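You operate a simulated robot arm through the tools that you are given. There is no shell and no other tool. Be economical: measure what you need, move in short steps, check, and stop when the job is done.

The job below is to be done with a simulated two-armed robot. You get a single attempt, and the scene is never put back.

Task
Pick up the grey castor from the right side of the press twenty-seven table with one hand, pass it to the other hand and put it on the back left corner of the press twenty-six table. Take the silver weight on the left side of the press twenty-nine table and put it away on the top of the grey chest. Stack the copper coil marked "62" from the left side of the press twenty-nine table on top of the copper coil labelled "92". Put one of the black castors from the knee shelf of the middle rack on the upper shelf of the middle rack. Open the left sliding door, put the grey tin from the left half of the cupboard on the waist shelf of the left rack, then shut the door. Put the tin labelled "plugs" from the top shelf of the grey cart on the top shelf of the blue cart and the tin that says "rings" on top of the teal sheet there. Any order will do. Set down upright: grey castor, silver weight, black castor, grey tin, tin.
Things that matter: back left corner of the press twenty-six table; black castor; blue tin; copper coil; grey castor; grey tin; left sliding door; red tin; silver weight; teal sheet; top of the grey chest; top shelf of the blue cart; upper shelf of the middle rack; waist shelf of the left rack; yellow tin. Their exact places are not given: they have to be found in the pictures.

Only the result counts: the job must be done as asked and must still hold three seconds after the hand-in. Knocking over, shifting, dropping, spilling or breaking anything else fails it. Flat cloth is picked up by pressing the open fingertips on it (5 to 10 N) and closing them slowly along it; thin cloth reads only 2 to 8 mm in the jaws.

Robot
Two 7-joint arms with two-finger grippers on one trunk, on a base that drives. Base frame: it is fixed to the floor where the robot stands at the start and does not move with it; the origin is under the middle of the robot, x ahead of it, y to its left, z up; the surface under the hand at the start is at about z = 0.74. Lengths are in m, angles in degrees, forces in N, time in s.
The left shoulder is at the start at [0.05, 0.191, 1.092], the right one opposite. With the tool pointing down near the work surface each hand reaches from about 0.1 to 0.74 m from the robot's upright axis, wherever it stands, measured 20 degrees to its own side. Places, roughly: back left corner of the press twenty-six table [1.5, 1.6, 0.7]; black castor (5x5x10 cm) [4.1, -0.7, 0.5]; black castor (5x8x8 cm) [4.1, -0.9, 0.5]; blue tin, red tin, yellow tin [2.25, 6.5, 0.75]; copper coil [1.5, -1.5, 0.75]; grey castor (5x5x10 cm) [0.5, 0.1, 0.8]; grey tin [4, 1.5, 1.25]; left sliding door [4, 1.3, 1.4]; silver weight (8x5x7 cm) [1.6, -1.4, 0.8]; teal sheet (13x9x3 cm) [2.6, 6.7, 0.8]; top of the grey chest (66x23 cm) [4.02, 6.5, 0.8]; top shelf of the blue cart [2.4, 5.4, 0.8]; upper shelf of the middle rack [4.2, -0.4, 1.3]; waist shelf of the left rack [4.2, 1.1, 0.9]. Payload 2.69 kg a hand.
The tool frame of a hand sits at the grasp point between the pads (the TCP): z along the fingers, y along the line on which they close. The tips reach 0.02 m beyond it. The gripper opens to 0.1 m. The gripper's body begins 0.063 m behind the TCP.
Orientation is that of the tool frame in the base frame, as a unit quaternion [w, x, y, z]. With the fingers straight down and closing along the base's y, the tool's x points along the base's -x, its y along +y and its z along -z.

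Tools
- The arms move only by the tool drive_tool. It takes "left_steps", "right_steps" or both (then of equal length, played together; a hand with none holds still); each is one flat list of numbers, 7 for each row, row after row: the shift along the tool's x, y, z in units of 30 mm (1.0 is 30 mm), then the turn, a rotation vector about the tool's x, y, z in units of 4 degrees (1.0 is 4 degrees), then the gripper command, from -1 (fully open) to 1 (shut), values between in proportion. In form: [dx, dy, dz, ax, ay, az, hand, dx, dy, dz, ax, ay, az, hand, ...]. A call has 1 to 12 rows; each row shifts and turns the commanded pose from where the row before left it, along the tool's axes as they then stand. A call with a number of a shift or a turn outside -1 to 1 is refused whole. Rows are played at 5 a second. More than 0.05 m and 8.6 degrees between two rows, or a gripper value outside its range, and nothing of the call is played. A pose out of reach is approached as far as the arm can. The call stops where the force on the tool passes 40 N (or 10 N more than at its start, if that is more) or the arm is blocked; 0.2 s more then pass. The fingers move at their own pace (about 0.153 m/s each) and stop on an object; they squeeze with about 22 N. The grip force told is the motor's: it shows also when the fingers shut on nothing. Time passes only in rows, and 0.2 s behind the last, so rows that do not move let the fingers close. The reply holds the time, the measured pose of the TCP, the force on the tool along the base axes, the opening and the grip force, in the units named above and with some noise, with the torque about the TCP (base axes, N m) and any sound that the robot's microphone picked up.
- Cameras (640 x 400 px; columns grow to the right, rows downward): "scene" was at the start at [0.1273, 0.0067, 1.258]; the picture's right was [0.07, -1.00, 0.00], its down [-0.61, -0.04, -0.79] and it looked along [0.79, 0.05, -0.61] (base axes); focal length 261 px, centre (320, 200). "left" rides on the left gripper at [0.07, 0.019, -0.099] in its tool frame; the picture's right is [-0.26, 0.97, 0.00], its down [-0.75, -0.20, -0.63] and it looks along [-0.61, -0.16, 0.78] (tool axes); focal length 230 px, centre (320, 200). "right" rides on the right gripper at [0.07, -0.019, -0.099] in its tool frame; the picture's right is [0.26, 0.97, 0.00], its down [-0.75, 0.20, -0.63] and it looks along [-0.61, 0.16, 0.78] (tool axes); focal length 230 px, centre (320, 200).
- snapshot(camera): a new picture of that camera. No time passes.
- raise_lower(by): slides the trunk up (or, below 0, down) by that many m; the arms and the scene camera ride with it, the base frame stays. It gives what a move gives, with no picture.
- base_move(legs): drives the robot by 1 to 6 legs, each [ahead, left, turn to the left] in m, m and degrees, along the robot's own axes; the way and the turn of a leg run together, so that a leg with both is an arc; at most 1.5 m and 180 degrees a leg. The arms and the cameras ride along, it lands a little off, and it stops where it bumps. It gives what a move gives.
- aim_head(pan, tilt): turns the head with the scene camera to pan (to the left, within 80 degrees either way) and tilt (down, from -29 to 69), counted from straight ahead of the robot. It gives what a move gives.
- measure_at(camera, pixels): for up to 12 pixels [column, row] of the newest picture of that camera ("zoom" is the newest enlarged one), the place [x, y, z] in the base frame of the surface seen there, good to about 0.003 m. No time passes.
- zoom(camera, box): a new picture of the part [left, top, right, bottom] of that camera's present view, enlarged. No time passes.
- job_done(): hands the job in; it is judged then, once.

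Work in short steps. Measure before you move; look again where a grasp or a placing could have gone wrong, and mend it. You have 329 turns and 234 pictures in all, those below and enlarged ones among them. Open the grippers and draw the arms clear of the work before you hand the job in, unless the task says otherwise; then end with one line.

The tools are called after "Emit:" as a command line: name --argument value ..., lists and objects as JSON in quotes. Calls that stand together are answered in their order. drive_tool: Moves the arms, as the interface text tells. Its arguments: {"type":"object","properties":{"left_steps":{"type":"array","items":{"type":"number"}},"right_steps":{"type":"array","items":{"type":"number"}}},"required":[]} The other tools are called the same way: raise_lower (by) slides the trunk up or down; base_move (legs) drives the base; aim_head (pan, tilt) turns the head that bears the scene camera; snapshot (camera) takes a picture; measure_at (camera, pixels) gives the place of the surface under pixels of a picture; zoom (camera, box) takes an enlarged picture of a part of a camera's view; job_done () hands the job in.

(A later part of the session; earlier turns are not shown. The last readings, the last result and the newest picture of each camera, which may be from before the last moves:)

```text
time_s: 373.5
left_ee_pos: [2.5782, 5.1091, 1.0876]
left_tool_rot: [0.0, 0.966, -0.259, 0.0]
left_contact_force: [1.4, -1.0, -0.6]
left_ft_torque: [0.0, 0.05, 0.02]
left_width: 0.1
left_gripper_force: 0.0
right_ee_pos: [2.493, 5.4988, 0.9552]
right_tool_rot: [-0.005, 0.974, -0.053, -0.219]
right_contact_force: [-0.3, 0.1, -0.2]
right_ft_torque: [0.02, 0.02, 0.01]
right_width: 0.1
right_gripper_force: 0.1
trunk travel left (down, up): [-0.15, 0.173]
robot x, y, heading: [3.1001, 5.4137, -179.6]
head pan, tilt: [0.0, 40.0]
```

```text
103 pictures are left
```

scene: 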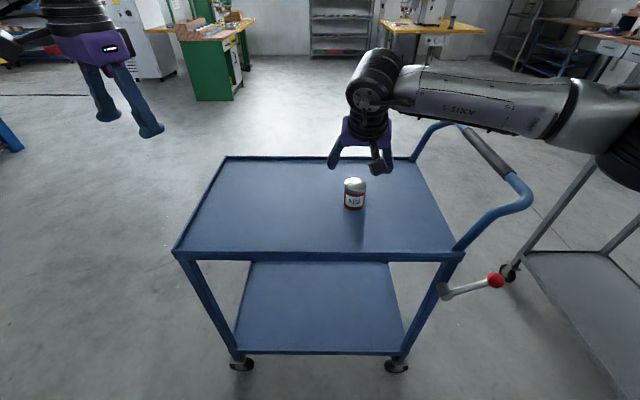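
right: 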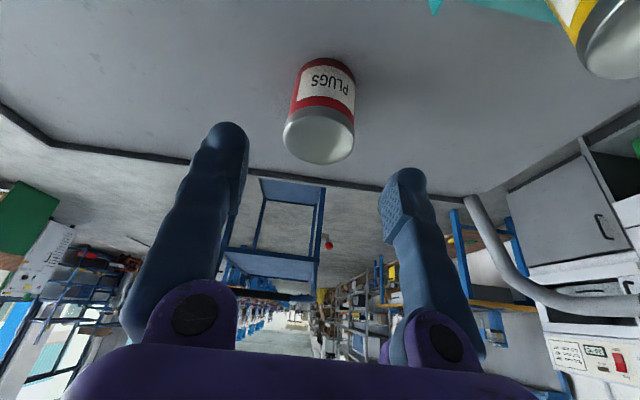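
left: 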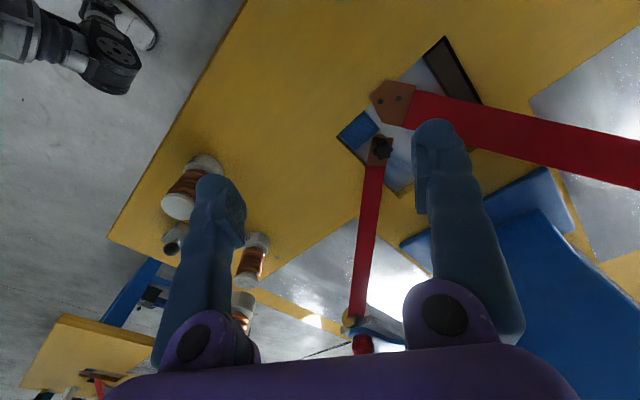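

PLUGS stands on the blue cart. Now to the racks: I slide south along the corridor to y≈1.5 and turn to face east.

Emit:
base_move --legs '[[0, 1.3, 0], [0.2, 1.3, 0], [0, 1.3, 0], [0, 0, 180]]'

Emit:
aim_head --pan 0 --tilt 15

Emit:
snapshot --camera "scene"

```text
time_s: 415.0
left_ee_pos: [3.4584, 1.8512, 1.0875]
left_tool_rot: [-0.002, 0.235, 0.972, 0.0]
left_contact_force: [-0.3, -0.1, 0.1]
left_ft_torque: [0.01, 0.02, -0.02]
left_width: 0.0999
left_gripper_force: 0.1
right_ee_pos: [3.5631, 1.4656, 0.9555]
right_tool_rot: [0.219, 0.03, 0.975, 0.0]
right_contact_force: [0.4, -0.1, -0.5]
right_ft_torque: [0.01, -0.02, -0.02]
right_width: 0.1001
right_gripper_force: 0.1
trunk travel left (down, up): [-0.15, 0.173]
robot x, y, heading: [2.9511, 1.5169, 3.6]
head pan, tilt: [0.0, 40.0]
```

```text
time_s: 415.9
left_ee_pos: [3.4595, 1.8526, 1.0885]
left_tool_rot: [-0.001, 0.235, 0.972, -0.001]
left_contact_force: [-0.5, 0.6, 0.5]
left_ft_torque: [-0.01, 0.03, -0.01]
left_width: 0.0999
left_gripper_force: 0.1
right_ee_pos: [3.5629, 1.4658, 0.9557]
right_tool_rot: [0.219, 0.03, 0.975, 0.001]
right_contact_force: [-0.4, -0.3, 0.4]
right_ft_torque: [-0.02, 0.01, 0.01]
right_width: 0.0998
right_gripper_force: 0.1
trunk travel left (down, up): [-0.15, 0.173]
robot x, y, heading: [2.952, 1.5153, 3.4]
head pan, tilt: [0.0, 15.0]
```

```text
102 pictures are left
```

scene: 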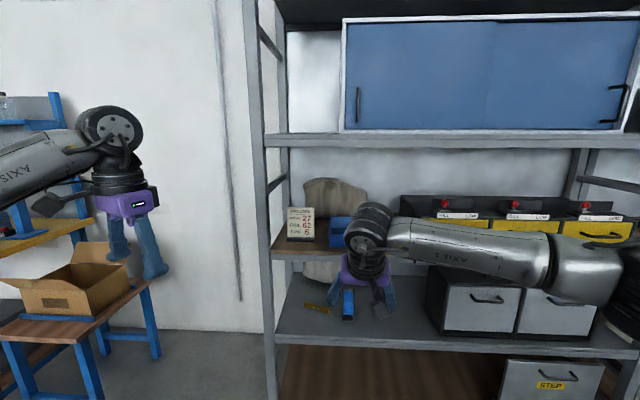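

The cupboard with two sliding doors is on the left rack. I measure its doors, handles and shelves.

Emit:
measure_at --camera "scene" --pixels '[[358, 90], [358, 118], [348, 125], [347, 25], [490, 120], [500, 120], [615, 95], [620, 125], [300, 138], [300, 245], [400, 245], [600, 140]]'

Emit:
zoom --camera "scene" --box '[330, 10, 520, 140]'

```text
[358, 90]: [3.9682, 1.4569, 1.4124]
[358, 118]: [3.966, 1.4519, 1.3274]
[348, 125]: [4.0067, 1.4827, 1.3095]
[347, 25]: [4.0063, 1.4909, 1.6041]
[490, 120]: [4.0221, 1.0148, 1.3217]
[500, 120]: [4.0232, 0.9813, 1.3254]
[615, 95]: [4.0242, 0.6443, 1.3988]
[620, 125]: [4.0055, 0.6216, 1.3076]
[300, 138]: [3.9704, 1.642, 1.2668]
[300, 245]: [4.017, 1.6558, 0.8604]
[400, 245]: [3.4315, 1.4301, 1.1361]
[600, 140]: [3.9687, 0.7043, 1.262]
```

```text
3.08 times, centred on (425, 75) of scene
```

zoom: 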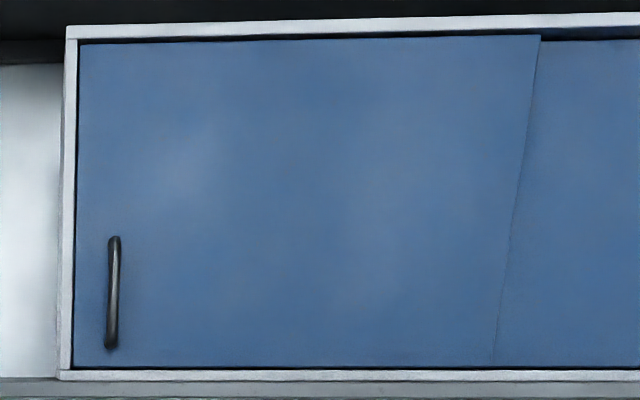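

Left (front) door: y 1.03–1.48, plane x≈4.00; vertical handle at (3.967,1.455), z 1.32–1.42. I raise the trunk and turn both hands to point forward.

Emit:
raise_lower --by 0.17

Emit:
drive_tool --left_steps '[0, 0, 0, 0, -1, 0, -1, 0, 0, 0, 0, -1, 0, -1, 0, 0, 0, 0, -1, 0, -1, 0, 0, 0, 0, -1, 0, -1, 0, 0, 0, 0, -1, 0, -1, 0, 0, 0, 0, -1, 0, -1, 0, 0, 0, 0, -1, 0, -1, 0, 0, 0, 0, -1, 0, -1, 0, 0, 0, 0, -1, 0, -1, 0, 0, 0, 0, -1, 0, -1, 0, 0, 0, 0, -1, 0, -1, 0, 0, 0, 0, -1, 0, -1]' --right_steps '[-0.5, 0, -0.5, 0, -1, 0, -1, -0.6, 0, -0.5, 0, -1, 0, -1, -0.7, 0, -0.4, 0, -1, 0, -1, -0.7, 0, -0.3, 0, -1, 0, -1, -0.7, 0, -0.2, 0, -1, 0, -1, -0.7, 0, -0.2, 0, -1, 0, -1, -0.7, 0, -0.2, 0, -1, 0, -1, -0.7, 0, -0.2, 0, -1, 0, -1, -0.7, 0, 0, 0, -1, 0, -1, -0.5, 0, 0, 0, -1, 0, -1, 0, 0, 0, 0, -1, 0, -1, 0, 0, 0, 0, -1, 0, -1]'

Emit:
drive_tool --left_steps '[0, 0, 0, 0, -1, 0, -1, 0, 0, 0, 0, -1, 0, -1, 0, 0, 0, 0, -1, 0, -1, 0, 0, 0, 0, -1, 0, -1, 0, 0, 0, 0, -1, 0, -1, 0, 0, 0, 0, -1, 0, -1, 0, 0, 0, 0, -1, 0, -1, 0, 0, 0, 0, -1, 0, -1, 0, 0, 0, 0, -1, 0, -1]' --right_steps '[0, 0, 0, 0, -1, 0, -1, 0, 0, 0, 0, -1, 0, -1, 0, 0, 0, 0, -1, 0, -1, 0, 0, 0, 0, -1, 0, -1, 0, 0, 0, 0, 0, 0, -1, 0, 0, 0, 0, 0, 0, -1, 0, 0, 0, 0, 0, 0, -1, 0, 0, 0, 0, 0, 0, -1, 0, 0, 0, 0, 0, 0, -1]'

Emit:
snapshot --camera "scene"

```text
time_s: 417.8
left_ee_pos: [3.4598, 1.8525, 1.257]
left_tool_rot: [-0.001, 0.234, 0.972, 0.0]
left_contact_force: [-0.7, 0.6, 0.5]
left_ft_torque: [0.01, 0.0, 0.0]
left_width: 0.1
left_gripper_force: 0.1
right_ee_pos: [3.5638, 1.4656, 1.1253]
right_tool_rot: [0.219, 0.03, 0.975, 0.0]
right_contact_force: [0.3, 0.7, 1.1]
right_ft_torque: [0.01, -0.02, -0.01]
right_width: 0.1001
right_gripper_force: 0.0
trunk travel left (down, up): [-0.32, 0.003]
robot x, y, heading: [2.9484, 1.517, 3.6]
head pan, tilt: [0.0, 15.0]
```

```text
time_s: 420.4
left_ee_pos: [3.4583, 1.8517, 1.2572]
left_tool_rot: [0.395, 0.214, 0.888, -0.096]
left_contact_force: [0.2, 0.1, -0.3]
left_ft_torque: [0.03, -0.04, -0.03]
left_width: 0.1
left_gripper_force: 0.1
right_ee_pos: [3.6586, 1.4588, 1.3185]
right_tool_rot: [0.598, 0.026, 0.801, -0.011]
right_contact_force: [0.4, 0.0, -0.2]
right_ft_torque: [0.02, 0.0, -0.03]
right_width: 0.1001
right_gripper_force: 0.1
trunk travel left (down, up): [-0.32, 0.003]
robot x, y, heading: [2.9505, 1.5134, 3.4]
head pan, tilt: [0.0, 15.0]
```

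```text
time_s: 422.4
left_ee_pos: [3.4585, 1.852, 1.2578]
left_tool_rot: [0.65, 0.174, 0.722, -0.158]
left_contact_force: [0.8, 1.3, 0.2]
left_ft_torque: [0.0, 0.01, 0.04]
left_width: 0.1002
left_gripper_force: 0.0
right_ee_pos: [3.6589, 1.4574, 1.3168]
right_tool_rot: [0.702, 0.026, 0.711, -0.016]
right_contact_force: [0.2, 0.1, -0.4]
right_ft_torque: [-0.02, 0.0, 0.0]
right_width: 0.1
right_gripper_force: 0.1
trunk travel left (down, up): [-0.32, 0.003]
robot x, y, heading: [2.9554, 1.5164, 3.4]
head pan, tilt: [0.0, 15.0]
```

```text
100 pictures are left
```

scene: 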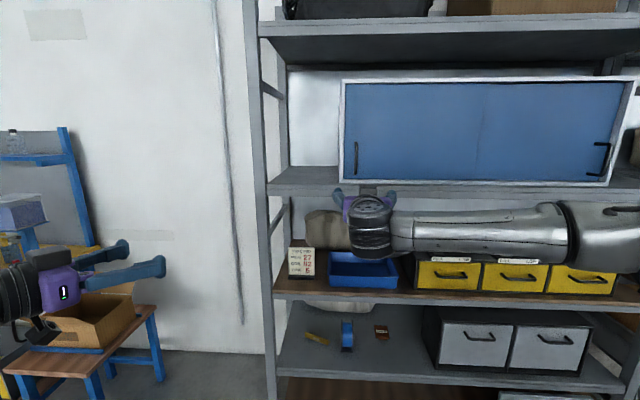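

Both hands point forward. I retract the right hand a bit and shift it left/up to handle height, then move the base in front of the door.

Emit:
drive_tool --right_steps '[-0.22, 0.85, -0.58, 0, 0, 0, -1, -0.22, 0.85, -0.58, 0, 0, 0, -1, -0.22, 0.85, -0.58, 0, 0, 0, -1, -0.22, 0.85, -0.58, 0, 0, 0, -1, -0.22, 0.85, -0.58, 0, 0, 0, -1, -0.22, 0.85, -0.58, 0, 0, 0, -1, -0.22, 0.85, -0.58, 0, 0, 0, -1, -0.22, 0.85, -0.58, 0, 0, 0, -1]'

Emit:
base_move --legs '[[0.33, -0.19, -3.4]]'

Emit:
snapshot --camera "scene"

```text
time_s: 424.2
left_ee_pos: [3.4583, 1.8525, 1.2579]
left_tool_rot: [0.65, 0.173, 0.723, -0.157]
left_contact_force: [0.4, 0.1, -0.2]
left_ft_torque: [0.02, -0.01, 0.0]
left_width: 0.0997
left_gripper_force: 0.0
right_ee_pos: [3.5306, 1.6692, 1.3752]
right_tool_rot: [0.703, 0.024, 0.711, -0.014]
right_contact_force: [-0.3, 0.7, 0.0]
right_ft_torque: [-0.01, -0.01, 0.0]
right_width: 0.0998
right_gripper_force: 0.1
trunk travel left (down, up): [-0.32, 0.003]
robot x, y, heading: [2.9493, 1.5172, 3.5]
head pan, tilt: [0.0, 15.0]
```

```text
time_s: 426.6
left_ee_pos: [3.8103, 1.6426, 1.2576]
left_tool_rot: [0.645, 0.195, 0.718, -0.176]
left_contact_force: [0.3, 0.6, 0.1]
left_ft_torque: [0.01, 0.03, 0.03]
left_width: 0.0998
left_gripper_force: 0.1
right_ee_pos: [3.8728, 1.4553, 1.3755]
right_tool_rot: [0.702, 0.045, 0.71, -0.035]
right_contact_force: [-0.2, 0.0, -0.7]
right_ft_torque: [-0.03, -0.01, -0.05]
right_width: 0.1001
right_gripper_force: 0.1
trunk travel left (down, up): [-0.32, 0.003]
robot x, y, heading: [3.2878, 1.3369, 0.1]
head pan, tilt: [0.0, 15.0]
```

```text
99 pictures are left
```

scene: 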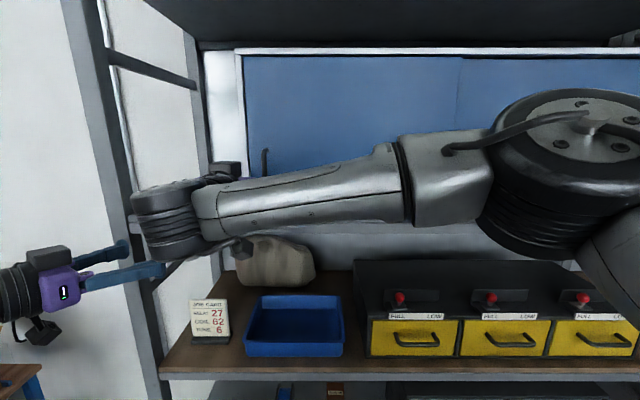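

The right hand is 9 cm in front of the handle. I straighten its yaw and check with its camera.

Emit:
drive_tool --right_steps '[0, 0, 0, -0.8, 0, 0, -1, 0, 0, 0, -0.8, 0, 0, -1]'

Emit:
snapshot --camera "right"

```text
time_s: 427.2
left_ee_pos: [3.8093, 1.643, 1.2581]
left_tool_rot: [0.645, 0.194, 0.718, -0.175]
left_contact_force: [0.3, 0.0, -0.4]
left_ft_torque: [0.01, 0.01, 0.02]
left_width: 0.0998
left_gripper_force: 0.0
right_ee_pos: [3.8739, 1.4555, 1.375]
right_tool_rot: [0.703, 0.007, 0.711, 0.005]
right_contact_force: [-0.1, -0.1, 0.5]
right_ft_torque: [0.04, 0.01, 0.0]
right_width: 0.1002
right_gripper_force: 0.0
trunk travel left (down, up): [-0.32, 0.003]
robot x, y, heading: [3.2865, 1.338, 0.2]
head pan, tilt: [0.0, 15.0]
```

```text
98 pictures are left
```

right: 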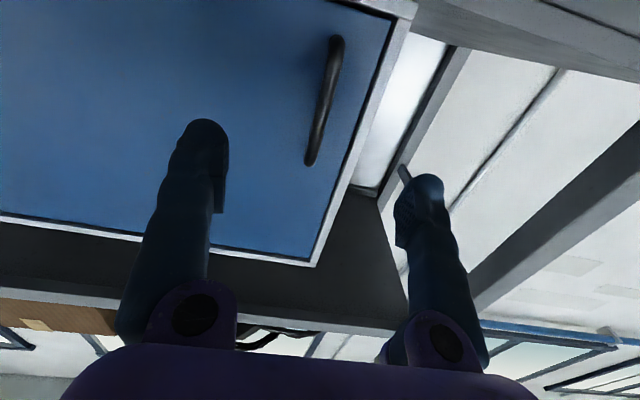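

Emit:
measure_at --camera "right" --pixels '[[335, 45], [325, 100], [310, 155], [340, 80], [365, 150], [300, 200]]'

```text
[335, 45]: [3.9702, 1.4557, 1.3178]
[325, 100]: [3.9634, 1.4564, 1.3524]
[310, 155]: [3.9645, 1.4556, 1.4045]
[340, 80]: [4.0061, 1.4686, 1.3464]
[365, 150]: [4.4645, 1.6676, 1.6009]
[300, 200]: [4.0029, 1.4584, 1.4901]
```

Handle bar at y 1.456, x 3.964, z 1.32–1.405. I advance 85 mm and close on it.

Emit:
drive_tool --right_steps '[0.1, 0, 0.7, 0, 0, 0, -1, 0.1, 0, 0.7, 0, 0, 0, -1, 0.1, 0, 0.7, 0, 0, 0, -1, 0.1, 0, 0.73, 0, 0, 0, -1, 0, 0, 0, 0, 0, 0, 0, 0, 0, 0, 0, 0, 0, 0.6, 0, 0, 0, 0, 0, 0, 1, 0, 0, 0, 0, 0, 0, 1]'

Emit:
snapshot --camera "right"

```text
time_s: 429.0
left_ee_pos: [3.8112, 1.6428, 1.2586]
left_tool_rot: [0.645, 0.195, 0.718, -0.175]
left_contact_force: [-0.7, -1.2, 0.8]
left_ft_torque: [-0.01, -0.03, -0.01]
left_width: 0.1004
left_gripper_force: 0.1
right_ee_pos: [3.9577, 1.4556, 1.3644]
right_tool_rot: [0.703, 0.006, 0.711, 0.005]
right_contact_force: [-0.8, -2.5, -0.7]
right_ft_torque: [-0.68, -0.07, 0.0]
right_width: 0.0106
right_gripper_force: 38.0
trunk travel left (down, up): [-0.32, 0.003]
robot x, y, heading: [3.2831, 1.3346, 0.1]
head pan, tilt: [0.0, 15.0]
```

```text
97 pictures are left
```

right: 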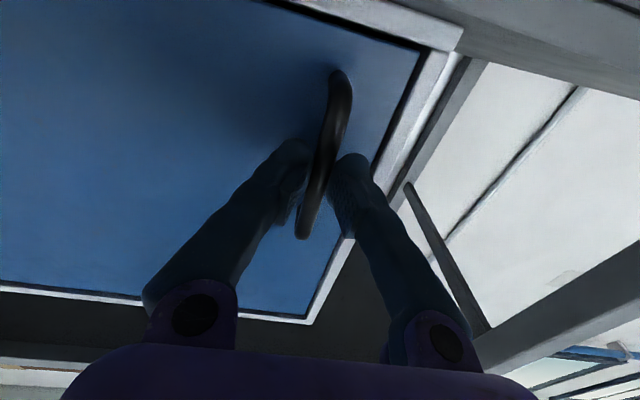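

Handle grasped. I slide the door toward −y slowly.

Emit:
drive_tool --right_steps '[0, -0.3, 0, 0, 0, 0, 1, 0, -0.5, 0, 0, 0, 0, 1, 0, -0.6, 0, 0, 0, 0, 1, 0, -0.6, 0, 0, 0, 0, 1, 0, -0.6, 0, 0, 0, 0, 1, 0, -0.6, 0, 0, 0, 0, 1]'

Emit:
snapshot --camera "scene"

```text
time_s: 430.4
left_ee_pos: [3.8109, 1.6419, 1.2584]
left_tool_rot: [0.645, 0.195, 0.718, -0.176]
left_contact_force: [-0.4, -0.3, 0.6]
left_ft_torque: [0.0, -0.01, 0.01]
left_width: 0.1
left_gripper_force: 0.1
right_ee_pos: [3.9571, 1.3565, 1.364]
right_tool_rot: [0.704, 0.007, 0.71, 0.004]
right_contact_force: [9.6, -1.3, 14.9]
right_ft_torque: [-0.61, -0.13, 0.0]
right_width: 0.0107
right_gripper_force: 37.9
trunk travel left (down, up): [-0.32, 0.003]
robot x, y, heading: [3.2895, 1.3347, 0.1]
head pan, tilt: [0.0, 15.0]
```

```text
96 pictures are left
```

scene: 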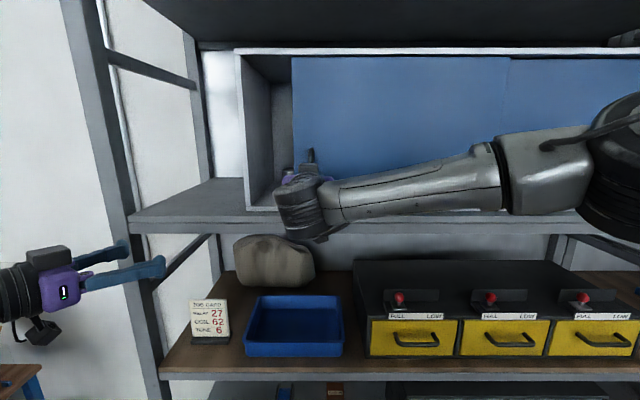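

The door slides (0.10 m so far). I continue another 0.3 m.

Emit:
drive_tool --right_steps '[0, -0.8, 0, 0, 0, 0, 1, 0, -0.8, 0, 0, 0, 0, 1, 0, -0.8, 0, 0, 0, 0, 1, 0, -0.8, 0, 0, 0, 0, 1, 0, -0.8, 0, 0, 0, 0, 1, 0, -0.8, 0, 0, 0, 0, 1, 0, -0.8, 0, 0, 0, 0, 1, 0, -0.8, 0, 0, 0, 0, 1, 0, -0.8, 0, 0, 0, 0, 1, 0, -0.8, 0, 0, 0, 0, 1, 0, -0.8, 0, 0, 0, 0, 1, 0, -0.8, 0, 0, 0, 0, 1]'

Emit:
snapshot --camera "scene"

```text
time_s: 431.9
left_ee_pos: [3.8059, 1.6402, 1.2612]
left_tool_rot: [0.646, 0.195, 0.717, -0.175]
left_contact_force: [0.5, -0.2, -0.8]
left_ft_torque: [-0.02, 0.0, 0.01]
left_width: 0.1001
left_gripper_force: 0.1
right_ee_pos: [3.9508, 1.2077, 1.3595]
right_tool_rot: [0.704, 0.003, 0.711, 0.007]
right_contact_force: [-21.9, -3.1, -0.1]
right_ft_torque: [0.07, -0.38, -0.04]
right_width: 0.0062
right_gripper_force: 29.7
trunk travel left (down, up): [-0.32, 0.003]
robot x, y, heading: [3.2853, 1.3375, 0.0]
head pan, tilt: [0.0, 15.0]
stopped in row 7 (right hand): the force on the tool passed its limit at 41 N (the readings are from after the stop); the commanded pose is now the measured one
```

```text
95 pictures are left
```

scene: 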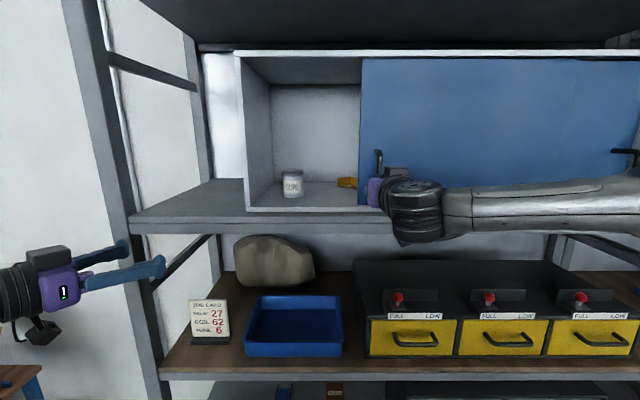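

The hand stopped at 0.25 m of opening (force limit); the tin is visible at (292,184). I zoom and measure.

Emit:
zoom --camera "scene" --box '[230, 130, 430, 240]'

Emit:
measure_at --camera "scene" --pixels '[[292, 174], [284, 184], [300, 184], [292, 196], [348, 184], [362, 150], [272, 120], [292, 205], [380, 160], [252, 170]]'

Emit:
snapshot --camera "right"

```text
3.20 times, centred on (330, 185) of scene
```

zoom: 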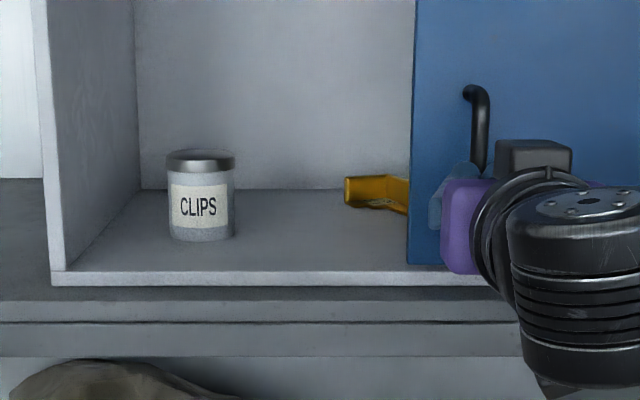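

```text
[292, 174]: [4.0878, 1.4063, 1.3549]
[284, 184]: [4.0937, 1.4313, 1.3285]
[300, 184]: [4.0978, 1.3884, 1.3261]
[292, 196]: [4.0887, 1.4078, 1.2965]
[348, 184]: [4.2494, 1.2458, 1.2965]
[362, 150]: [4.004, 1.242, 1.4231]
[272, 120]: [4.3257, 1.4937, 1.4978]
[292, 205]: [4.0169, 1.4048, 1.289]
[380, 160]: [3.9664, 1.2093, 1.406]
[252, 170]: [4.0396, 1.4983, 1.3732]
```

```text
93 pictures are left
```

right: 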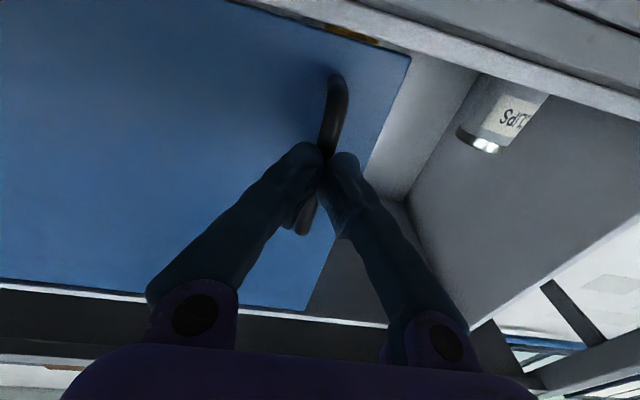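

The grey tin "CLIPS" is at ≈(4.117,1.409), z 1.29–1.355; door edge at y 1.242 leaves room. I let go of the handle, back the right hand out, pull the left hand back and tilt the right hand 40° down.

Emit:
drive_tool --right_steps '[0, 0, 0, 0, 0, 0, 0, 0, 0, 0, 0, 0, 0, -1, 0, 0, -0.7, 0, 0, 0, -1, 0, 0, -0.8, 0, 0, 0, -1, 0, 0, -0.9, 0, 0, 0, -1, 0, 0, -0.9, 0, 0, 0, -1]' --left_steps '[0, 0, 0, 0, 0, 0, -1, 0, 0, 0, 0, 0, 0, -1, 0, 0, 0, 0, 0, 0, -1, 0.1, -0.56, -0.95, 0, 0, 0, -1, 0.1, -0.56, -0.95, 0, 0, 0, -1, 0.1, -0.56, -0.95, 0, 0, 0, -1]'

Emit:
drive_tool --right_steps '[-0.3, 0.5, 0, 0, 1, 0, -1, -0.3, 0.5, 0, 0, 1, 0, -1, -0.3, 0.5, 0, 0, 1, 0, -1, -0.3, 0.5, 0, 0, 1, 0, -1, 0, 0.5, 0, 0, 1, 0, -1, 0, 0.5, 0, 0, 1, 0, -1, 0, 0.5, 0, 0, 1, 0, -1, 0, 0.5, 0, 0, 1, 0, -1, 0, 0.5, 0, 0, 1, 0, -1, 0, 0.5, 0, 0, 1, 0, -1]'

Emit:
snapshot --camera "scene"

```text
time_s: 433.3
left_ee_pos: [3.7082, 1.6426, 1.2575]
left_tool_rot: [0.644, 0.196, 0.718, -0.177]
left_contact_force: [-1.2, 0.1, -1.2]
left_ft_torque: [0.01, 0.02, 0.01]
left_width: 0.0999
left_gripper_force: 0.1
right_ee_pos: [3.8581, 1.2085, 1.3564]
right_tool_rot: [0.703, 0.004, 0.712, 0.005]
right_contact_force: [-0.3, 0.6, -0.3]
right_ft_torque: [-0.03, 0.02, 0.0]
right_width: 0.0997
right_gripper_force: 0.0
trunk travel left (down, up): [-0.32, 0.003]
robot x, y, heading: [3.2868, 1.333, 0.0]
head pan, tilt: [0.0, 15.0]
```

```text
time_s: 435.5
left_ee_pos: [3.7101, 1.6432, 1.2563]
left_tool_rot: [0.645, 0.194, 0.718, -0.175]
left_contact_force: [-0.4, 0.6, 0.0]
left_ft_torque: [-0.02, -0.03, -0.01]
left_width: 0.1002
left_gripper_force: 0.1
right_ee_pos: [3.8611, 1.3606, 1.3975]
right_tool_rot: [0.415, 0.002, 0.91, 0.007]
right_contact_force: [0.0, -0.7, 0.0]
right_ft_torque: [0.0, -0.01, 0.03]
right_width: 0.0997
right_gripper_force: 0.1
trunk travel left (down, up): [-0.32, 0.003]
robot x, y, heading: [3.286, 1.3378, 0.3]
head pan, tilt: [0.0, 15.0]
```

```text
92 pictures are left
```

scene: 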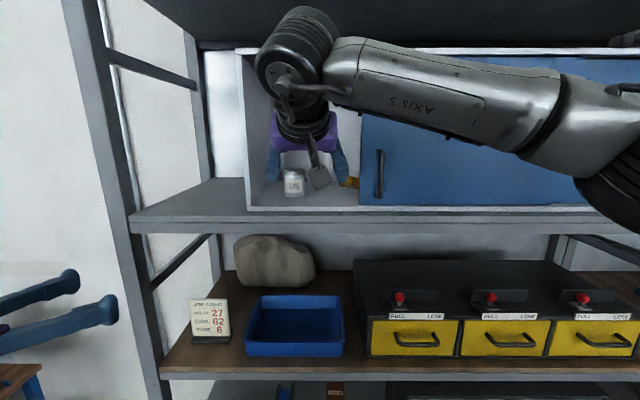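

I measure free places on the waist shelf below while here.

Emit:
measure_at --camera "scene" --pixels '[[180, 360], [238, 350], [238, 300], [300, 362], [352, 340], [352, 290], [210, 290], [375, 362], [370, 335], [250, 355], [340, 355], [190, 318]]'

Emit:
zoom --camera "scene" --box '[150, 220, 420, 390]'

```text
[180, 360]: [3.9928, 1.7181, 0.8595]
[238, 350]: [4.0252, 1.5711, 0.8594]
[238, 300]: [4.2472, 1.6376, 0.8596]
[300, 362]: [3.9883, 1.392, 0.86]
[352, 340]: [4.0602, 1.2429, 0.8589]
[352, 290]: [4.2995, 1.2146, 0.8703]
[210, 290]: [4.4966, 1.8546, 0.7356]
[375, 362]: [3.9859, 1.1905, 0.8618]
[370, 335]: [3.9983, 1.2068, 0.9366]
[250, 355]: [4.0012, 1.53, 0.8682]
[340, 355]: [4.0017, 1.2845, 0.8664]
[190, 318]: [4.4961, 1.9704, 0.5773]
```

```text
2.35 times, centred on (285, 305) of scene
```

zoom: 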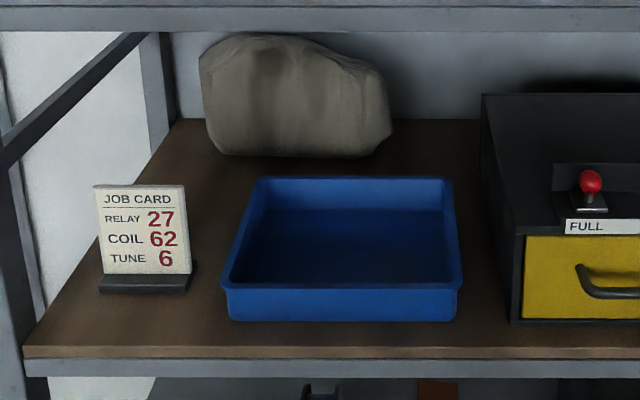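

The shelf (z 0.860) is crowded: candidate free spots are behind the tray beside the drawers, or behind the job card. I measure both.

Emit:
measure_at --camera "zoom" --pixels '[[440, 150], [410, 160], [470, 160], [395, 165], [450, 135], [180, 200], [205, 170], [225, 190], [165, 240], [258, 182], [450, 182], [490, 200]]'

Emit:
measure_at --camera "scene" --pixels '[[193, 310], [227, 310], [193, 342], [228, 342], [262, 272], [305, 285], [240, 240], [310, 250]]'

```text
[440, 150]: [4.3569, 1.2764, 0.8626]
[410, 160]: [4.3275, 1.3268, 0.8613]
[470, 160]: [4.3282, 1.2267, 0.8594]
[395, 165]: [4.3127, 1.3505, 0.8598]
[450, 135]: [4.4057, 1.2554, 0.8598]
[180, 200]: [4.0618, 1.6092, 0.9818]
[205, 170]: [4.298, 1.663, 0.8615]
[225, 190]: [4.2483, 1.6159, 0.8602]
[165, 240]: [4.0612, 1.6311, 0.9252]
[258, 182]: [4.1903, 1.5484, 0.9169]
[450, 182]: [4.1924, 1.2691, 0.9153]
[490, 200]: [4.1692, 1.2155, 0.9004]
```

```text
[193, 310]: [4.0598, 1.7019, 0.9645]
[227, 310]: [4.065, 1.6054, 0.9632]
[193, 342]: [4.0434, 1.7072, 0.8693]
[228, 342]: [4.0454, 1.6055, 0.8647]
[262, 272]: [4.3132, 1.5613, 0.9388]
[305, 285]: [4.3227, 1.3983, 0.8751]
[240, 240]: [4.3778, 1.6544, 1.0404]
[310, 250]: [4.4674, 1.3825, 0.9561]
```

Behind the tray, right of the rock (x 4.21–4.45, y 1.21–1.36) is free: I'll place the tin near (4.345,1.28). First I move the base 0.12 m closer and line up with the tin.

Emit:
base_move --legs '[[0.12, 0, 0]]'

Emit:
drive_tool --right_steps '[-0.5, 0.5, -0.3, 0, 0.5, 0, -0.6, -0.5, 0.5, -0.3, 0, 0.5, 0, -0.6, 0, 0.6, 0, 0, 0, 0, -0.6]'

Emit:
snapshot --camera "right"

```text
time_s: 436.7
left_ee_pos: [3.8284, 1.6439, 1.2565]
left_tool_rot: [0.645, 0.193, 0.718, -0.175]
left_contact_force: [-0.7, 0.0, -0.5]
left_ft_torque: [0.01, 0.0, 0.02]
left_width: 0.0996
left_gripper_force: 0.1
right_ee_pos: [3.9802, 1.3606, 1.397]
right_tool_rot: [0.416, 0.001, 0.909, 0.007]
right_contact_force: [0.5, 0.4, 0.0]
right_ft_torque: [-0.01, 0.01, 0.0]
right_width: 0.1002
right_gripper_force: 0.0
trunk travel left (down, up): [-0.32, 0.003]
robot x, y, heading: [3.4062, 1.3344, 0.1]
head pan, tilt: [0.0, 15.0]
```

```text
time_s: 437.5
left_ee_pos: [3.8283, 1.6454, 1.2567]
left_tool_rot: [0.646, 0.193, 0.718, -0.175]
left_contact_force: [0.4, 0.3, -0.6]
left_ft_torque: [0.0, -0.03, 0.01]
left_width: 0.1001
left_gripper_force: 0.1
right_ee_pos: [3.9853, 1.4095, 1.4323]
right_tool_rot: [0.384, 0.001, 0.923, 0.007]
right_contact_force: [-0.3, -0.3, -0.3]
right_ft_torque: [-0.02, 0.02, -0.04]
right_width: 0.0801
right_gripper_force: 0.1
trunk travel left (down, up): [-0.32, 0.003]
robot x, y, heading: [3.4018, 1.3341, 0.2]
head pan, tilt: [0.0, 15.0]
```

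```text
90 pictures are left
```

right: 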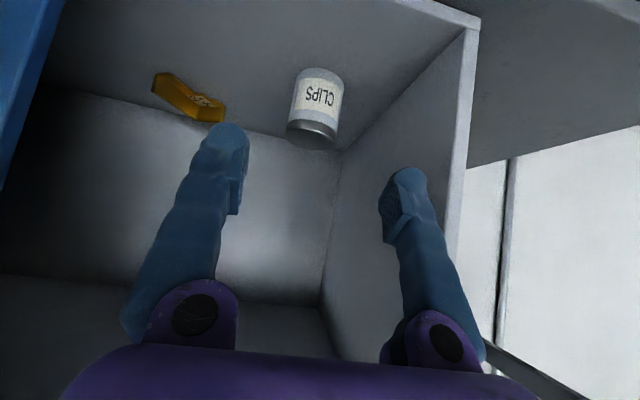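

Emit:
measure_at --camera "right" --pixels '[[312, 138], [290, 128], [335, 133], [313, 124], [295, 95], [342, 95], [320, 75]]'

```text
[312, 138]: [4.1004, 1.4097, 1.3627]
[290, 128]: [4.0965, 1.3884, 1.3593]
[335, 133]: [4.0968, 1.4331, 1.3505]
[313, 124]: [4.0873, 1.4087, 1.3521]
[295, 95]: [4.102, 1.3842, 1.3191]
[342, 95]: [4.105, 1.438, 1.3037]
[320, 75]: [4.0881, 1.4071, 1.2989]
```

Tin centre ≈(4.115,1.410). I advance along the tool and grip it, then raise it slightly.

Emit:
drive_tool --right_steps '[-0.126, 0, 0.892, 0, 0, 0, -0.6, -0.126, 0, 0.892, 0, 0, 0, -0.6, -0.126, 0, 0.892, 0, 0, 0, -0.6, -0.126, 0, 0.892, 0, 0, 0, -0.6, -0.126, 0, 0.892, 0, 0, 0, -0.6, -0.126, 0, 0.892, 0, 0, 0, -0.6, 0, 0, 0, 0, 0, 0, -0.2, 0, 0, 0, 0, 0, 0, 1, 0, 0, 0, 0, 0, 0, 1, 0, 0, 0, 0, 0, 0, 1]'

Emit:
snapshot --camera "right"

```text
time_s: 439.7
left_ee_pos: [3.8281, 1.6444, 1.2558]
left_tool_rot: [0.645, 0.194, 0.718, -0.175]
left_contact_force: [0.6, -0.4, 0.4]
left_ft_torque: [-0.02, 0.01, -0.02]
left_width: 0.1
left_gripper_force: 0.2
right_ee_pos: [4.117, 1.4092, 1.3332]
right_tool_rot: [0.384, 0.001, 0.923, 0.007]
right_contact_force: [-0.6, 0.7, 0.6]
right_ft_torque: [-0.07, -0.03, -0.02]
right_width: 0.0555
right_gripper_force: 21.9
trunk travel left (down, up): [-0.32, 0.003]
robot x, y, heading: [3.4029, 1.3339, 0.3]
head pan, tilt: [0.0, 15.0]
```

```text
89 pictures are left
```

right: 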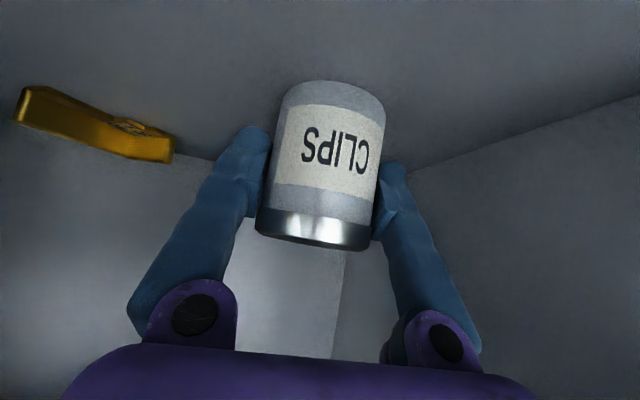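

Gripped. I lift 25 mm and draw it straight out of the cupboard.

Emit:
drive_tool --right_steps '[-0.3, 0, -0.3, 0, 0, 0, 1, -0.3, 0, -0.3, 0, 0, 0, 1, 0.4, 0, -0.4, 0, 0, 0, 1, 0.7, 0, -0.7, 0, 0, 0, 1, 0.7, 0, -0.7, 0, 0, 0, 1, 0.7, 0, -0.7, 0, 0, 0, 1, 0.7, 0, -0.7, 0, 0, 0, 1, 0.7, 0, -0.7, 0, 0, 0, 1, 0.7, 0, -0.7, 0, 0, 0, 1, 0.7, 0, -0.7, 0, 0, 0, 1, 0.7, 0, -0.7, 0, 0, 0, 1]'

Emit:
snapshot --camera "scene"

```text
time_s: 442.1
left_ee_pos: [3.8273, 1.6435, 1.2572]
left_tool_rot: [0.646, 0.194, 0.718, -0.175]
left_contact_force: [0.6, 0.1, -0.7]
left_ft_torque: [-0.03, 0.01, 0.02]
left_width: 0.1001
left_gripper_force: 0.0
right_ee_pos: [3.8564, 1.4032, 1.3448]
right_tool_rot: [0.384, 0.001, 0.923, 0.006]
right_contact_force: [0.1, -0.4, -2.5]
right_ft_torque: [0.04, 0.0, 0.0]
right_width: 0.0555
right_gripper_force: 21.9
right hand out of reach, approached as far as the arm can: row 1, 2
trunk travel left (down, up): [-0.32, 0.003]
robot x, y, heading: [3.4044, 1.3379, 0.1]
head pan, tilt: [0.0, 15.0]
```

```text
88 pictures are left
```

scene: 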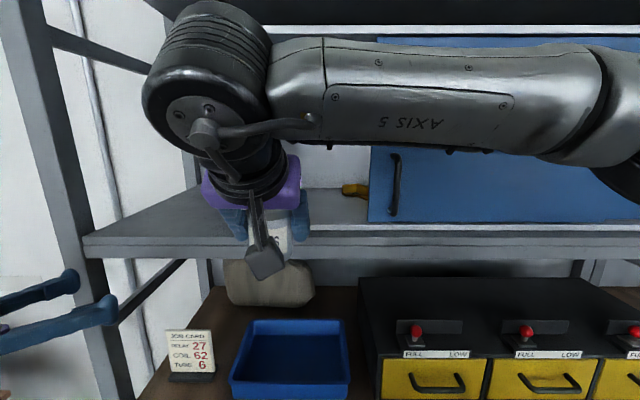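

The tin is out. I measure the shelf lip and my wrist height to check clearance for entering the waist shelf.

Emit:
measure_at --camera "scene" --pixels '[[230, 238], [330, 256], [330, 262], [215, 10], [200, 60], [260, 60], [300, 50], [400, 45], [210, 140], [330, 240], [220, 180]]'

```text
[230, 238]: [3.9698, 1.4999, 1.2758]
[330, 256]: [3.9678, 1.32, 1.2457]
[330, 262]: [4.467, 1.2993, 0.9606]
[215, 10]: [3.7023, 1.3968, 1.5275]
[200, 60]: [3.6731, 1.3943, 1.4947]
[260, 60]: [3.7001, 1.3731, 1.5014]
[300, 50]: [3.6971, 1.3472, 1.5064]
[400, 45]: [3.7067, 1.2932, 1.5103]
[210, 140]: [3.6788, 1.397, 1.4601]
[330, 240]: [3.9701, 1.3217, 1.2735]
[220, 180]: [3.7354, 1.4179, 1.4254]
```

Best spot is beside the tray's back-left corner at ≈(4.245,1.59), reached with the hand yawed 35° left. I lower the trunk 0.2 m and yaw the hand.

Emit:
raise_lower --by -0.2

Emit:
drive_tool --right_steps '[0, 0, 0, -0.69, 0, -0.685, 1, 0, 0, 0, -0.69, 0, -0.685, 1, 0, 0, 0, -0.69, 0, -0.685, 1, 0, 0, 0, -0.69, 0, -0.685, 1, 0, 0, 0, -0.69, 0, -0.685, 1, 0, 0, 0, -0.69, 0, -0.685, 1, 0, 0, 0, -0.69, 0, -0.685, 1, 0, 0, 0, -0.69, 0, -0.685, 1, 0, 0, 0, -0.69, 0, -0.685, 1]'

Emit:
base_move --legs '[[0, 0.2, 0]]'

Emit:
snapshot --camera "scene"

```text
time_s: 444.3
left_ee_pos: [3.8279, 1.6444, 1.0577]
left_tool_rot: [0.646, 0.193, 0.717, -0.175]
left_contact_force: [0.6, -0.1, -0.1]
left_ft_torque: [0.0, -0.03, -0.02]
left_width: 0.1001
left_gripper_force: 0.0
right_ee_pos: [3.8564, 1.4037, 1.1454]
right_tool_rot: [0.383, 0.0, 0.924, 0.008]
right_contact_force: [-0.1, -0.3, -2.4]
right_ft_torque: [0.02, 0.02, 0.0]
right_width: 0.0557
right_gripper_force: 22.9
trunk travel left (down, up): [-0.12, 0.203]
robot x, y, heading: [3.4032, 1.3348, 0.2]
head pan, tilt: [0.0, 15.0]
```

```text
time_s: 446.3
left_ee_pos: [3.828, 1.6442, 1.0566]
left_tool_rot: [0.645, 0.194, 0.718, -0.175]
left_contact_force: [0.1, -0.9, 0.5]
left_ft_torque: [-0.05, -0.02, -0.02]
left_width: 0.1
left_gripper_force: 0.2
right_ee_pos: [3.857, 1.4019, 1.1436]
right_tool_rot: [0.368, -0.277, 0.879, 0.123]
right_contact_force: [0.5, -0.5, -2.1]
right_ft_torque: [-0.02, -0.02, -0.01]
right_width: 0.0556
right_gripper_force: 21.9
trunk travel left (down, up): [-0.12, 0.203]
robot x, y, heading: [3.4055, 1.3353, 0.4]
head pan, tilt: [0.0, 15.0]
```

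```text
time_s: 448.7
left_ee_pos: [3.8283, 1.8445, 1.0572]
left_tool_rot: [0.646, 0.194, 0.717, -0.176]
left_contact_force: [-0.3, 0.3, 0.4]
left_ft_torque: [-0.01, -0.01, -0.01]
left_width: 0.1
left_gripper_force: 0.0
right_ee_pos: [3.8567, 1.6032, 1.1448]
right_tool_rot: [0.369, -0.275, 0.88, 0.122]
right_contact_force: [0.3, -0.1, -2.5]
right_ft_torque: [-0.02, -0.03, 0.0]
right_width: 0.0556
right_gripper_force: 22.1
trunk travel left (down, up): [-0.12, 0.203]
robot x, y, heading: [3.4007, 1.5385, 0.1]
head pan, tilt: [0.0, 15.0]
```

```text
87 pictures are left
```

scene: 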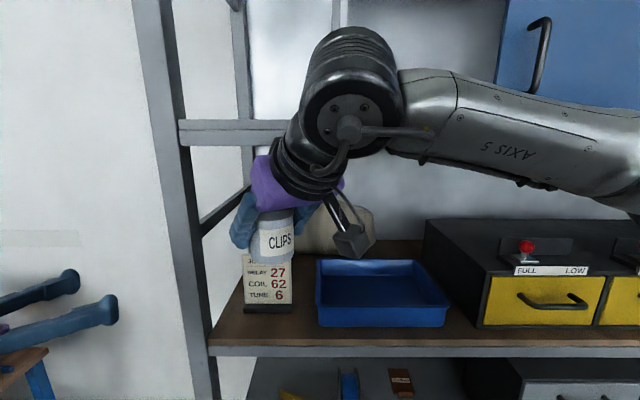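

I bring the tin to z 1.0 at y≈1.555 (clear of the job card), then drive 0.146 m forward.

Emit:
drive_tool --right_steps '[0.82, -0.274, 0.543, 0, 0, 0, 1, 0.82, -0.274, 0.543, 0, 0, 0, 1, 0.82, -0.274, 0.543, 0, 0, 0, 1, 0.82, -0.274, 0.543, 0, 0, 0, 1, 0.82, -0.274, 0.543, 0, 0, 0, 1]'

Emit:
base_move --legs '[[0.145, 0, 0]]'

Emit:
snapshot --camera "scene"

Emit:
snapshot --camera "right"

```text
time_s: 449.9
left_ee_pos: [3.8287, 1.8444, 1.0571]
left_tool_rot: [0.645, 0.194, 0.718, -0.176]
left_contact_force: [-0.2, -0.4, -0.4]
left_ft_torque: [-0.02, 0.01, 0.03]
left_width: 0.1002
left_gripper_force: 0.0
right_ee_pos: [3.8555, 1.5529, 0.9966]
right_tool_rot: [0.368, -0.276, 0.88, 0.122]
right_contact_force: [0.2, -0.4, -2.8]
right_ft_torque: [0.03, 0.01, 0.0]
right_width: 0.0555
right_gripper_force: 22.0
trunk travel left (down, up): [-0.12, 0.203]
robot x, y, heading: [3.407, 1.5379, 0.5]
head pan, tilt: [0.0, 15.0]
```

```text
time_s: 451.2
left_ee_pos: [3.9744, 1.8458, 1.0572]
left_tool_rot: [0.644, 0.194, 0.718, -0.176]
left_contact_force: [1.1, -0.1, -0.1]
left_ft_torque: [0.0, 0.0, -0.05]
left_width: 0.1
left_gripper_force: 0.1
right_ee_pos: [4.0013, 1.5537, 0.9983]
right_tool_rot: [0.368, -0.275, 0.88, 0.122]
right_contact_force: [0.3, 0.5, -2.9]
right_ft_torque: [0.01, 0.02, 0.0]
right_width: 0.0554
right_gripper_force: 22.0
trunk travel left (down, up): [-0.12, 0.203]
robot x, y, heading: [3.5482, 1.5388, 0.2]
head pan, tilt: [0.0, 15.0]
```

```text
86 pictures are left
```

scene: 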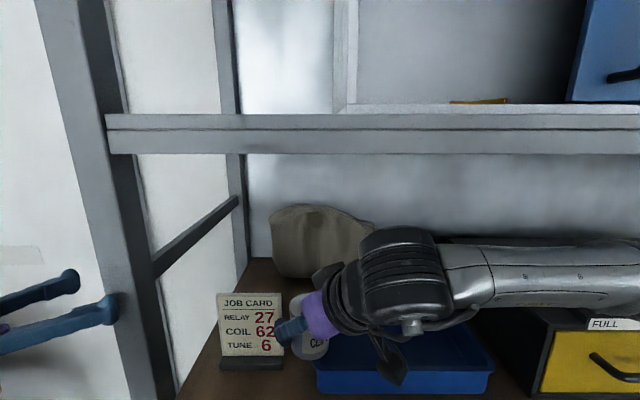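

```text
85 pictures are left
```

right: 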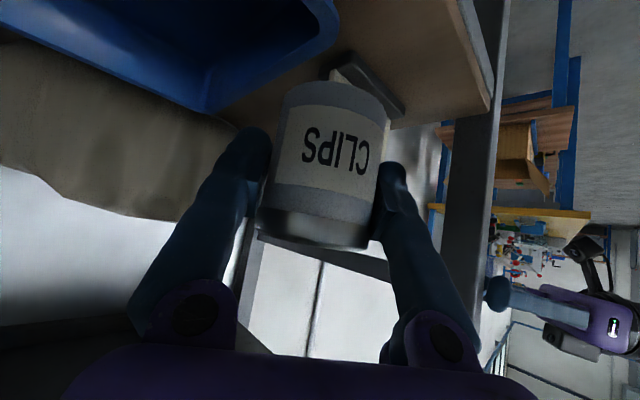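

I shift 2 cm to the right for clearance from the card, then move in 0.24 m over the tray corner.

Emit:
drive_tool --right_steps '[0.26, -0.55, -0.28, 0, 0, 0, 1, -0.72, -0.775, 0.845, 0, 0, 0, 1, -0.72, -0.775, 0.845, 0, 0, 0, 1, -0.72, -0.775, 0.845, 0, 0, 0, 1, -0.72, -0.775, 0.845, 0, 0, 0, 1, -0.72, -0.775, 0.845, 0, 0, 0, 1, -0.72, -0.775, 0.845, 0, 0, 0, 1]'

Emit:
snapshot --camera "scene"

Emit:
snapshot --camera "right"

```text
time_s: 452.8
left_ee_pos: [3.9739, 1.8447, 1.0555]
left_tool_rot: [0.645, 0.194, 0.718, -0.176]
left_contact_force: [0.7, -0.7, -0.5]
left_ft_torque: [-0.01, 0.01, 0.01]
left_width: 0.1002
left_gripper_force: 0.0
right_ee_pos: [4.2433, 1.5345, 0.9828]
right_tool_rot: [0.368, -0.277, 0.879, 0.123]
right_contact_force: [-0.1, -0.4, -2.3]
right_ft_torque: [0.01, -0.01, 0.0]
right_width: 0.0556
right_gripper_force: 21.7
trunk travel left (down, up): [-0.12, 0.203]
robot x, y, heading: [3.5512, 1.5359, 0.2]
head pan, tilt: [0.0, 15.0]
```

```text
84 pictures are left
```

scene: 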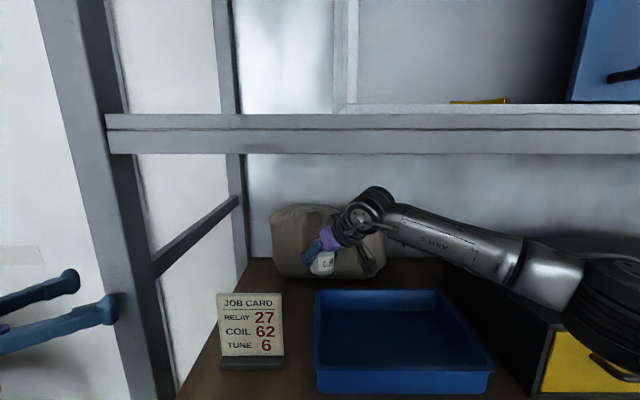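

```text
83 pictures are left
```

right: 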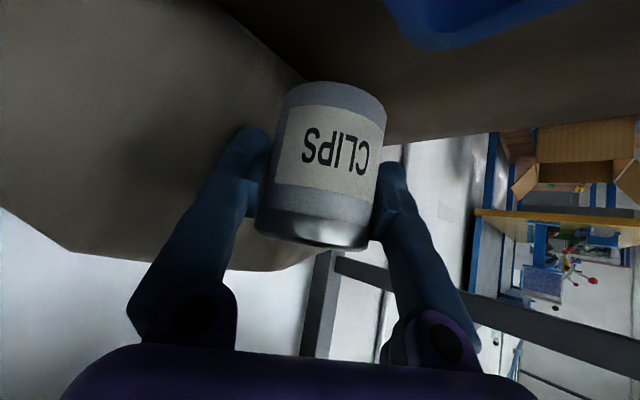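

Inside with clearance. I shift 58 mm left to (4.24,1.592) and lower most of the way.

Emit:
drive_tool --right_steps '[-0.355, 0.82, 0.375, 0, 0, 0, 1, -0.355, 0.82, 0.375, 0, 0, 0, 1, 0.6, -0.01, 0.585, 0, 0, 0, 1, 0.6, -0.01, 0.585, 0, 0, 0, 1, 0.3, 0, 0.29, 0, 0, 0, 1]'

Emit:
zoom --camera "scene" --box '[200, 190, 420, 390]'

```text
time_s: 454.0
left_ee_pos: [3.9731, 1.8447, 1.0569]
left_tool_rot: [0.645, 0.194, 0.718, -0.176]
left_contact_force: [0.6, -0.6, 0.2]
left_ft_torque: [-0.01, 0.04, -0.01]
left_width: 0.0999
left_gripper_force: 0.1
right_ee_pos: [4.2413, 1.5922, 0.9204]
right_tool_rot: [0.367, -0.275, 0.88, 0.123]
right_contact_force: [0.1, 0.2, -2.4]
right_ft_torque: [0.02, -0.03, 0.01]
right_width: 0.0555
right_gripper_force: 22.5
trunk travel left (down, up): [-0.12, 0.203]
robot x, y, heading: [3.548, 1.5368, 0.2]
head pan, tilt: [0.0, 15.0]
```

```text
2.00 times, centred on (310, 290) of scene
```

zoom: 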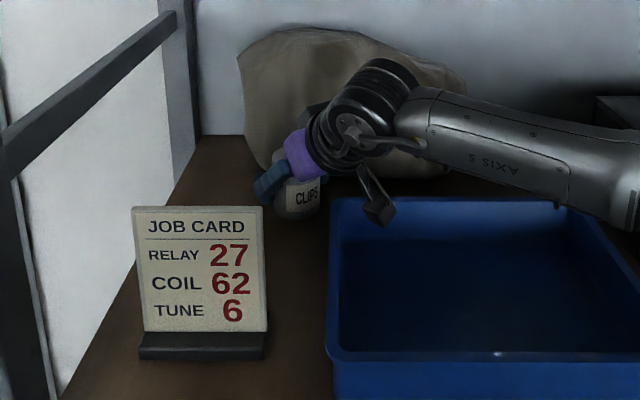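

Emit:
drive_tool --right_steps '[0.12, 0, 0.117, 0, 0, 0, 1, 0.12, 0, 0.117, 0, 0, 0, 1, 0, 0, 0, 0, 0, 0, 1]'

Emit:
drive_tool --right_steps '[0.03, 0, 0.029, 0, 0, 0, 1, 0.03, 0, 0.029, 0, 0, 0, 1, 0, 0, 0, 0, 0, 0, 1]'

Emit:
drive_tool --right_steps '[0.03, 0, 0.029, 0, 0, 0, 1, 0, 0, 0, 0, 0, 0, 1]'

```text
time_s: 454.8
left_ee_pos: [3.9745, 1.8456, 1.0562]
left_tool_rot: [0.645, 0.194, 0.718, -0.176]
left_contact_force: [-1.0, -0.4, -0.1]
left_ft_torque: [0.02, -0.05, 0.01]
left_width: 0.0999
left_gripper_force: 0.1
right_ee_pos: [4.2411, 1.5931, 0.9111]
right_tool_rot: [0.368, -0.275, 0.88, 0.122]
right_contact_force: [0.8, -0.1, -2.6]
right_ft_torque: [0.0, 0.02, -0.01]
right_width: 0.0558
right_gripper_force: 21.8
trunk travel left (down, up): [-0.12, 0.203]
robot x, y, heading: [3.549, 1.5381, 0.1]
head pan, tilt: [0.0, 15.0]
```

```text
time_s: 455.6
left_ee_pos: [3.9739, 1.8447, 1.0566]
left_tool_rot: [0.645, 0.195, 0.718, -0.177]
left_contact_force: [-0.5, -0.2, 1.2]
left_ft_torque: [-0.04, 0.01, -0.03]
left_width: 0.1001
left_gripper_force: 0.1
right_ee_pos: [4.2409, 1.5931, 0.9085]
right_tool_rot: [0.368, -0.276, 0.879, 0.123]
right_contact_force: [-1.5, -0.1, -2.5]
right_ft_torque: [-0.03, 0.01, -0.02]
right_width: 0.0554
right_gripper_force: 21.6
trunk travel left (down, up): [-0.12, 0.203]
robot x, y, heading: [3.5478, 1.5362, 0.1]
head pan, tilt: [0.0, 15.0]
```

```text
time_s: 456.2
left_ee_pos: [3.974, 1.8445, 1.0564]
left_tool_rot: [0.645, 0.194, 0.718, -0.176]
left_contact_force: [-0.6, 0.4, -0.3]
left_ft_torque: [-0.02, -0.01, 0.01]
left_width: 0.1002
left_gripper_force: 0.1
right_ee_pos: [4.2404, 1.5922, 0.9071]
right_tool_rot: [0.368, -0.275, 0.88, 0.122]
right_contact_force: [0.4, -0.2, -2.6]
right_ft_torque: [0.03, -0.01, 0.0]
right_width: 0.0553
right_gripper_force: 21.9
trunk travel left (down, up): [-0.12, 0.203]
robot x, y, heading: [3.5482, 1.5321, 0.2]
head pan, tilt: [0.0, 15.0]
```

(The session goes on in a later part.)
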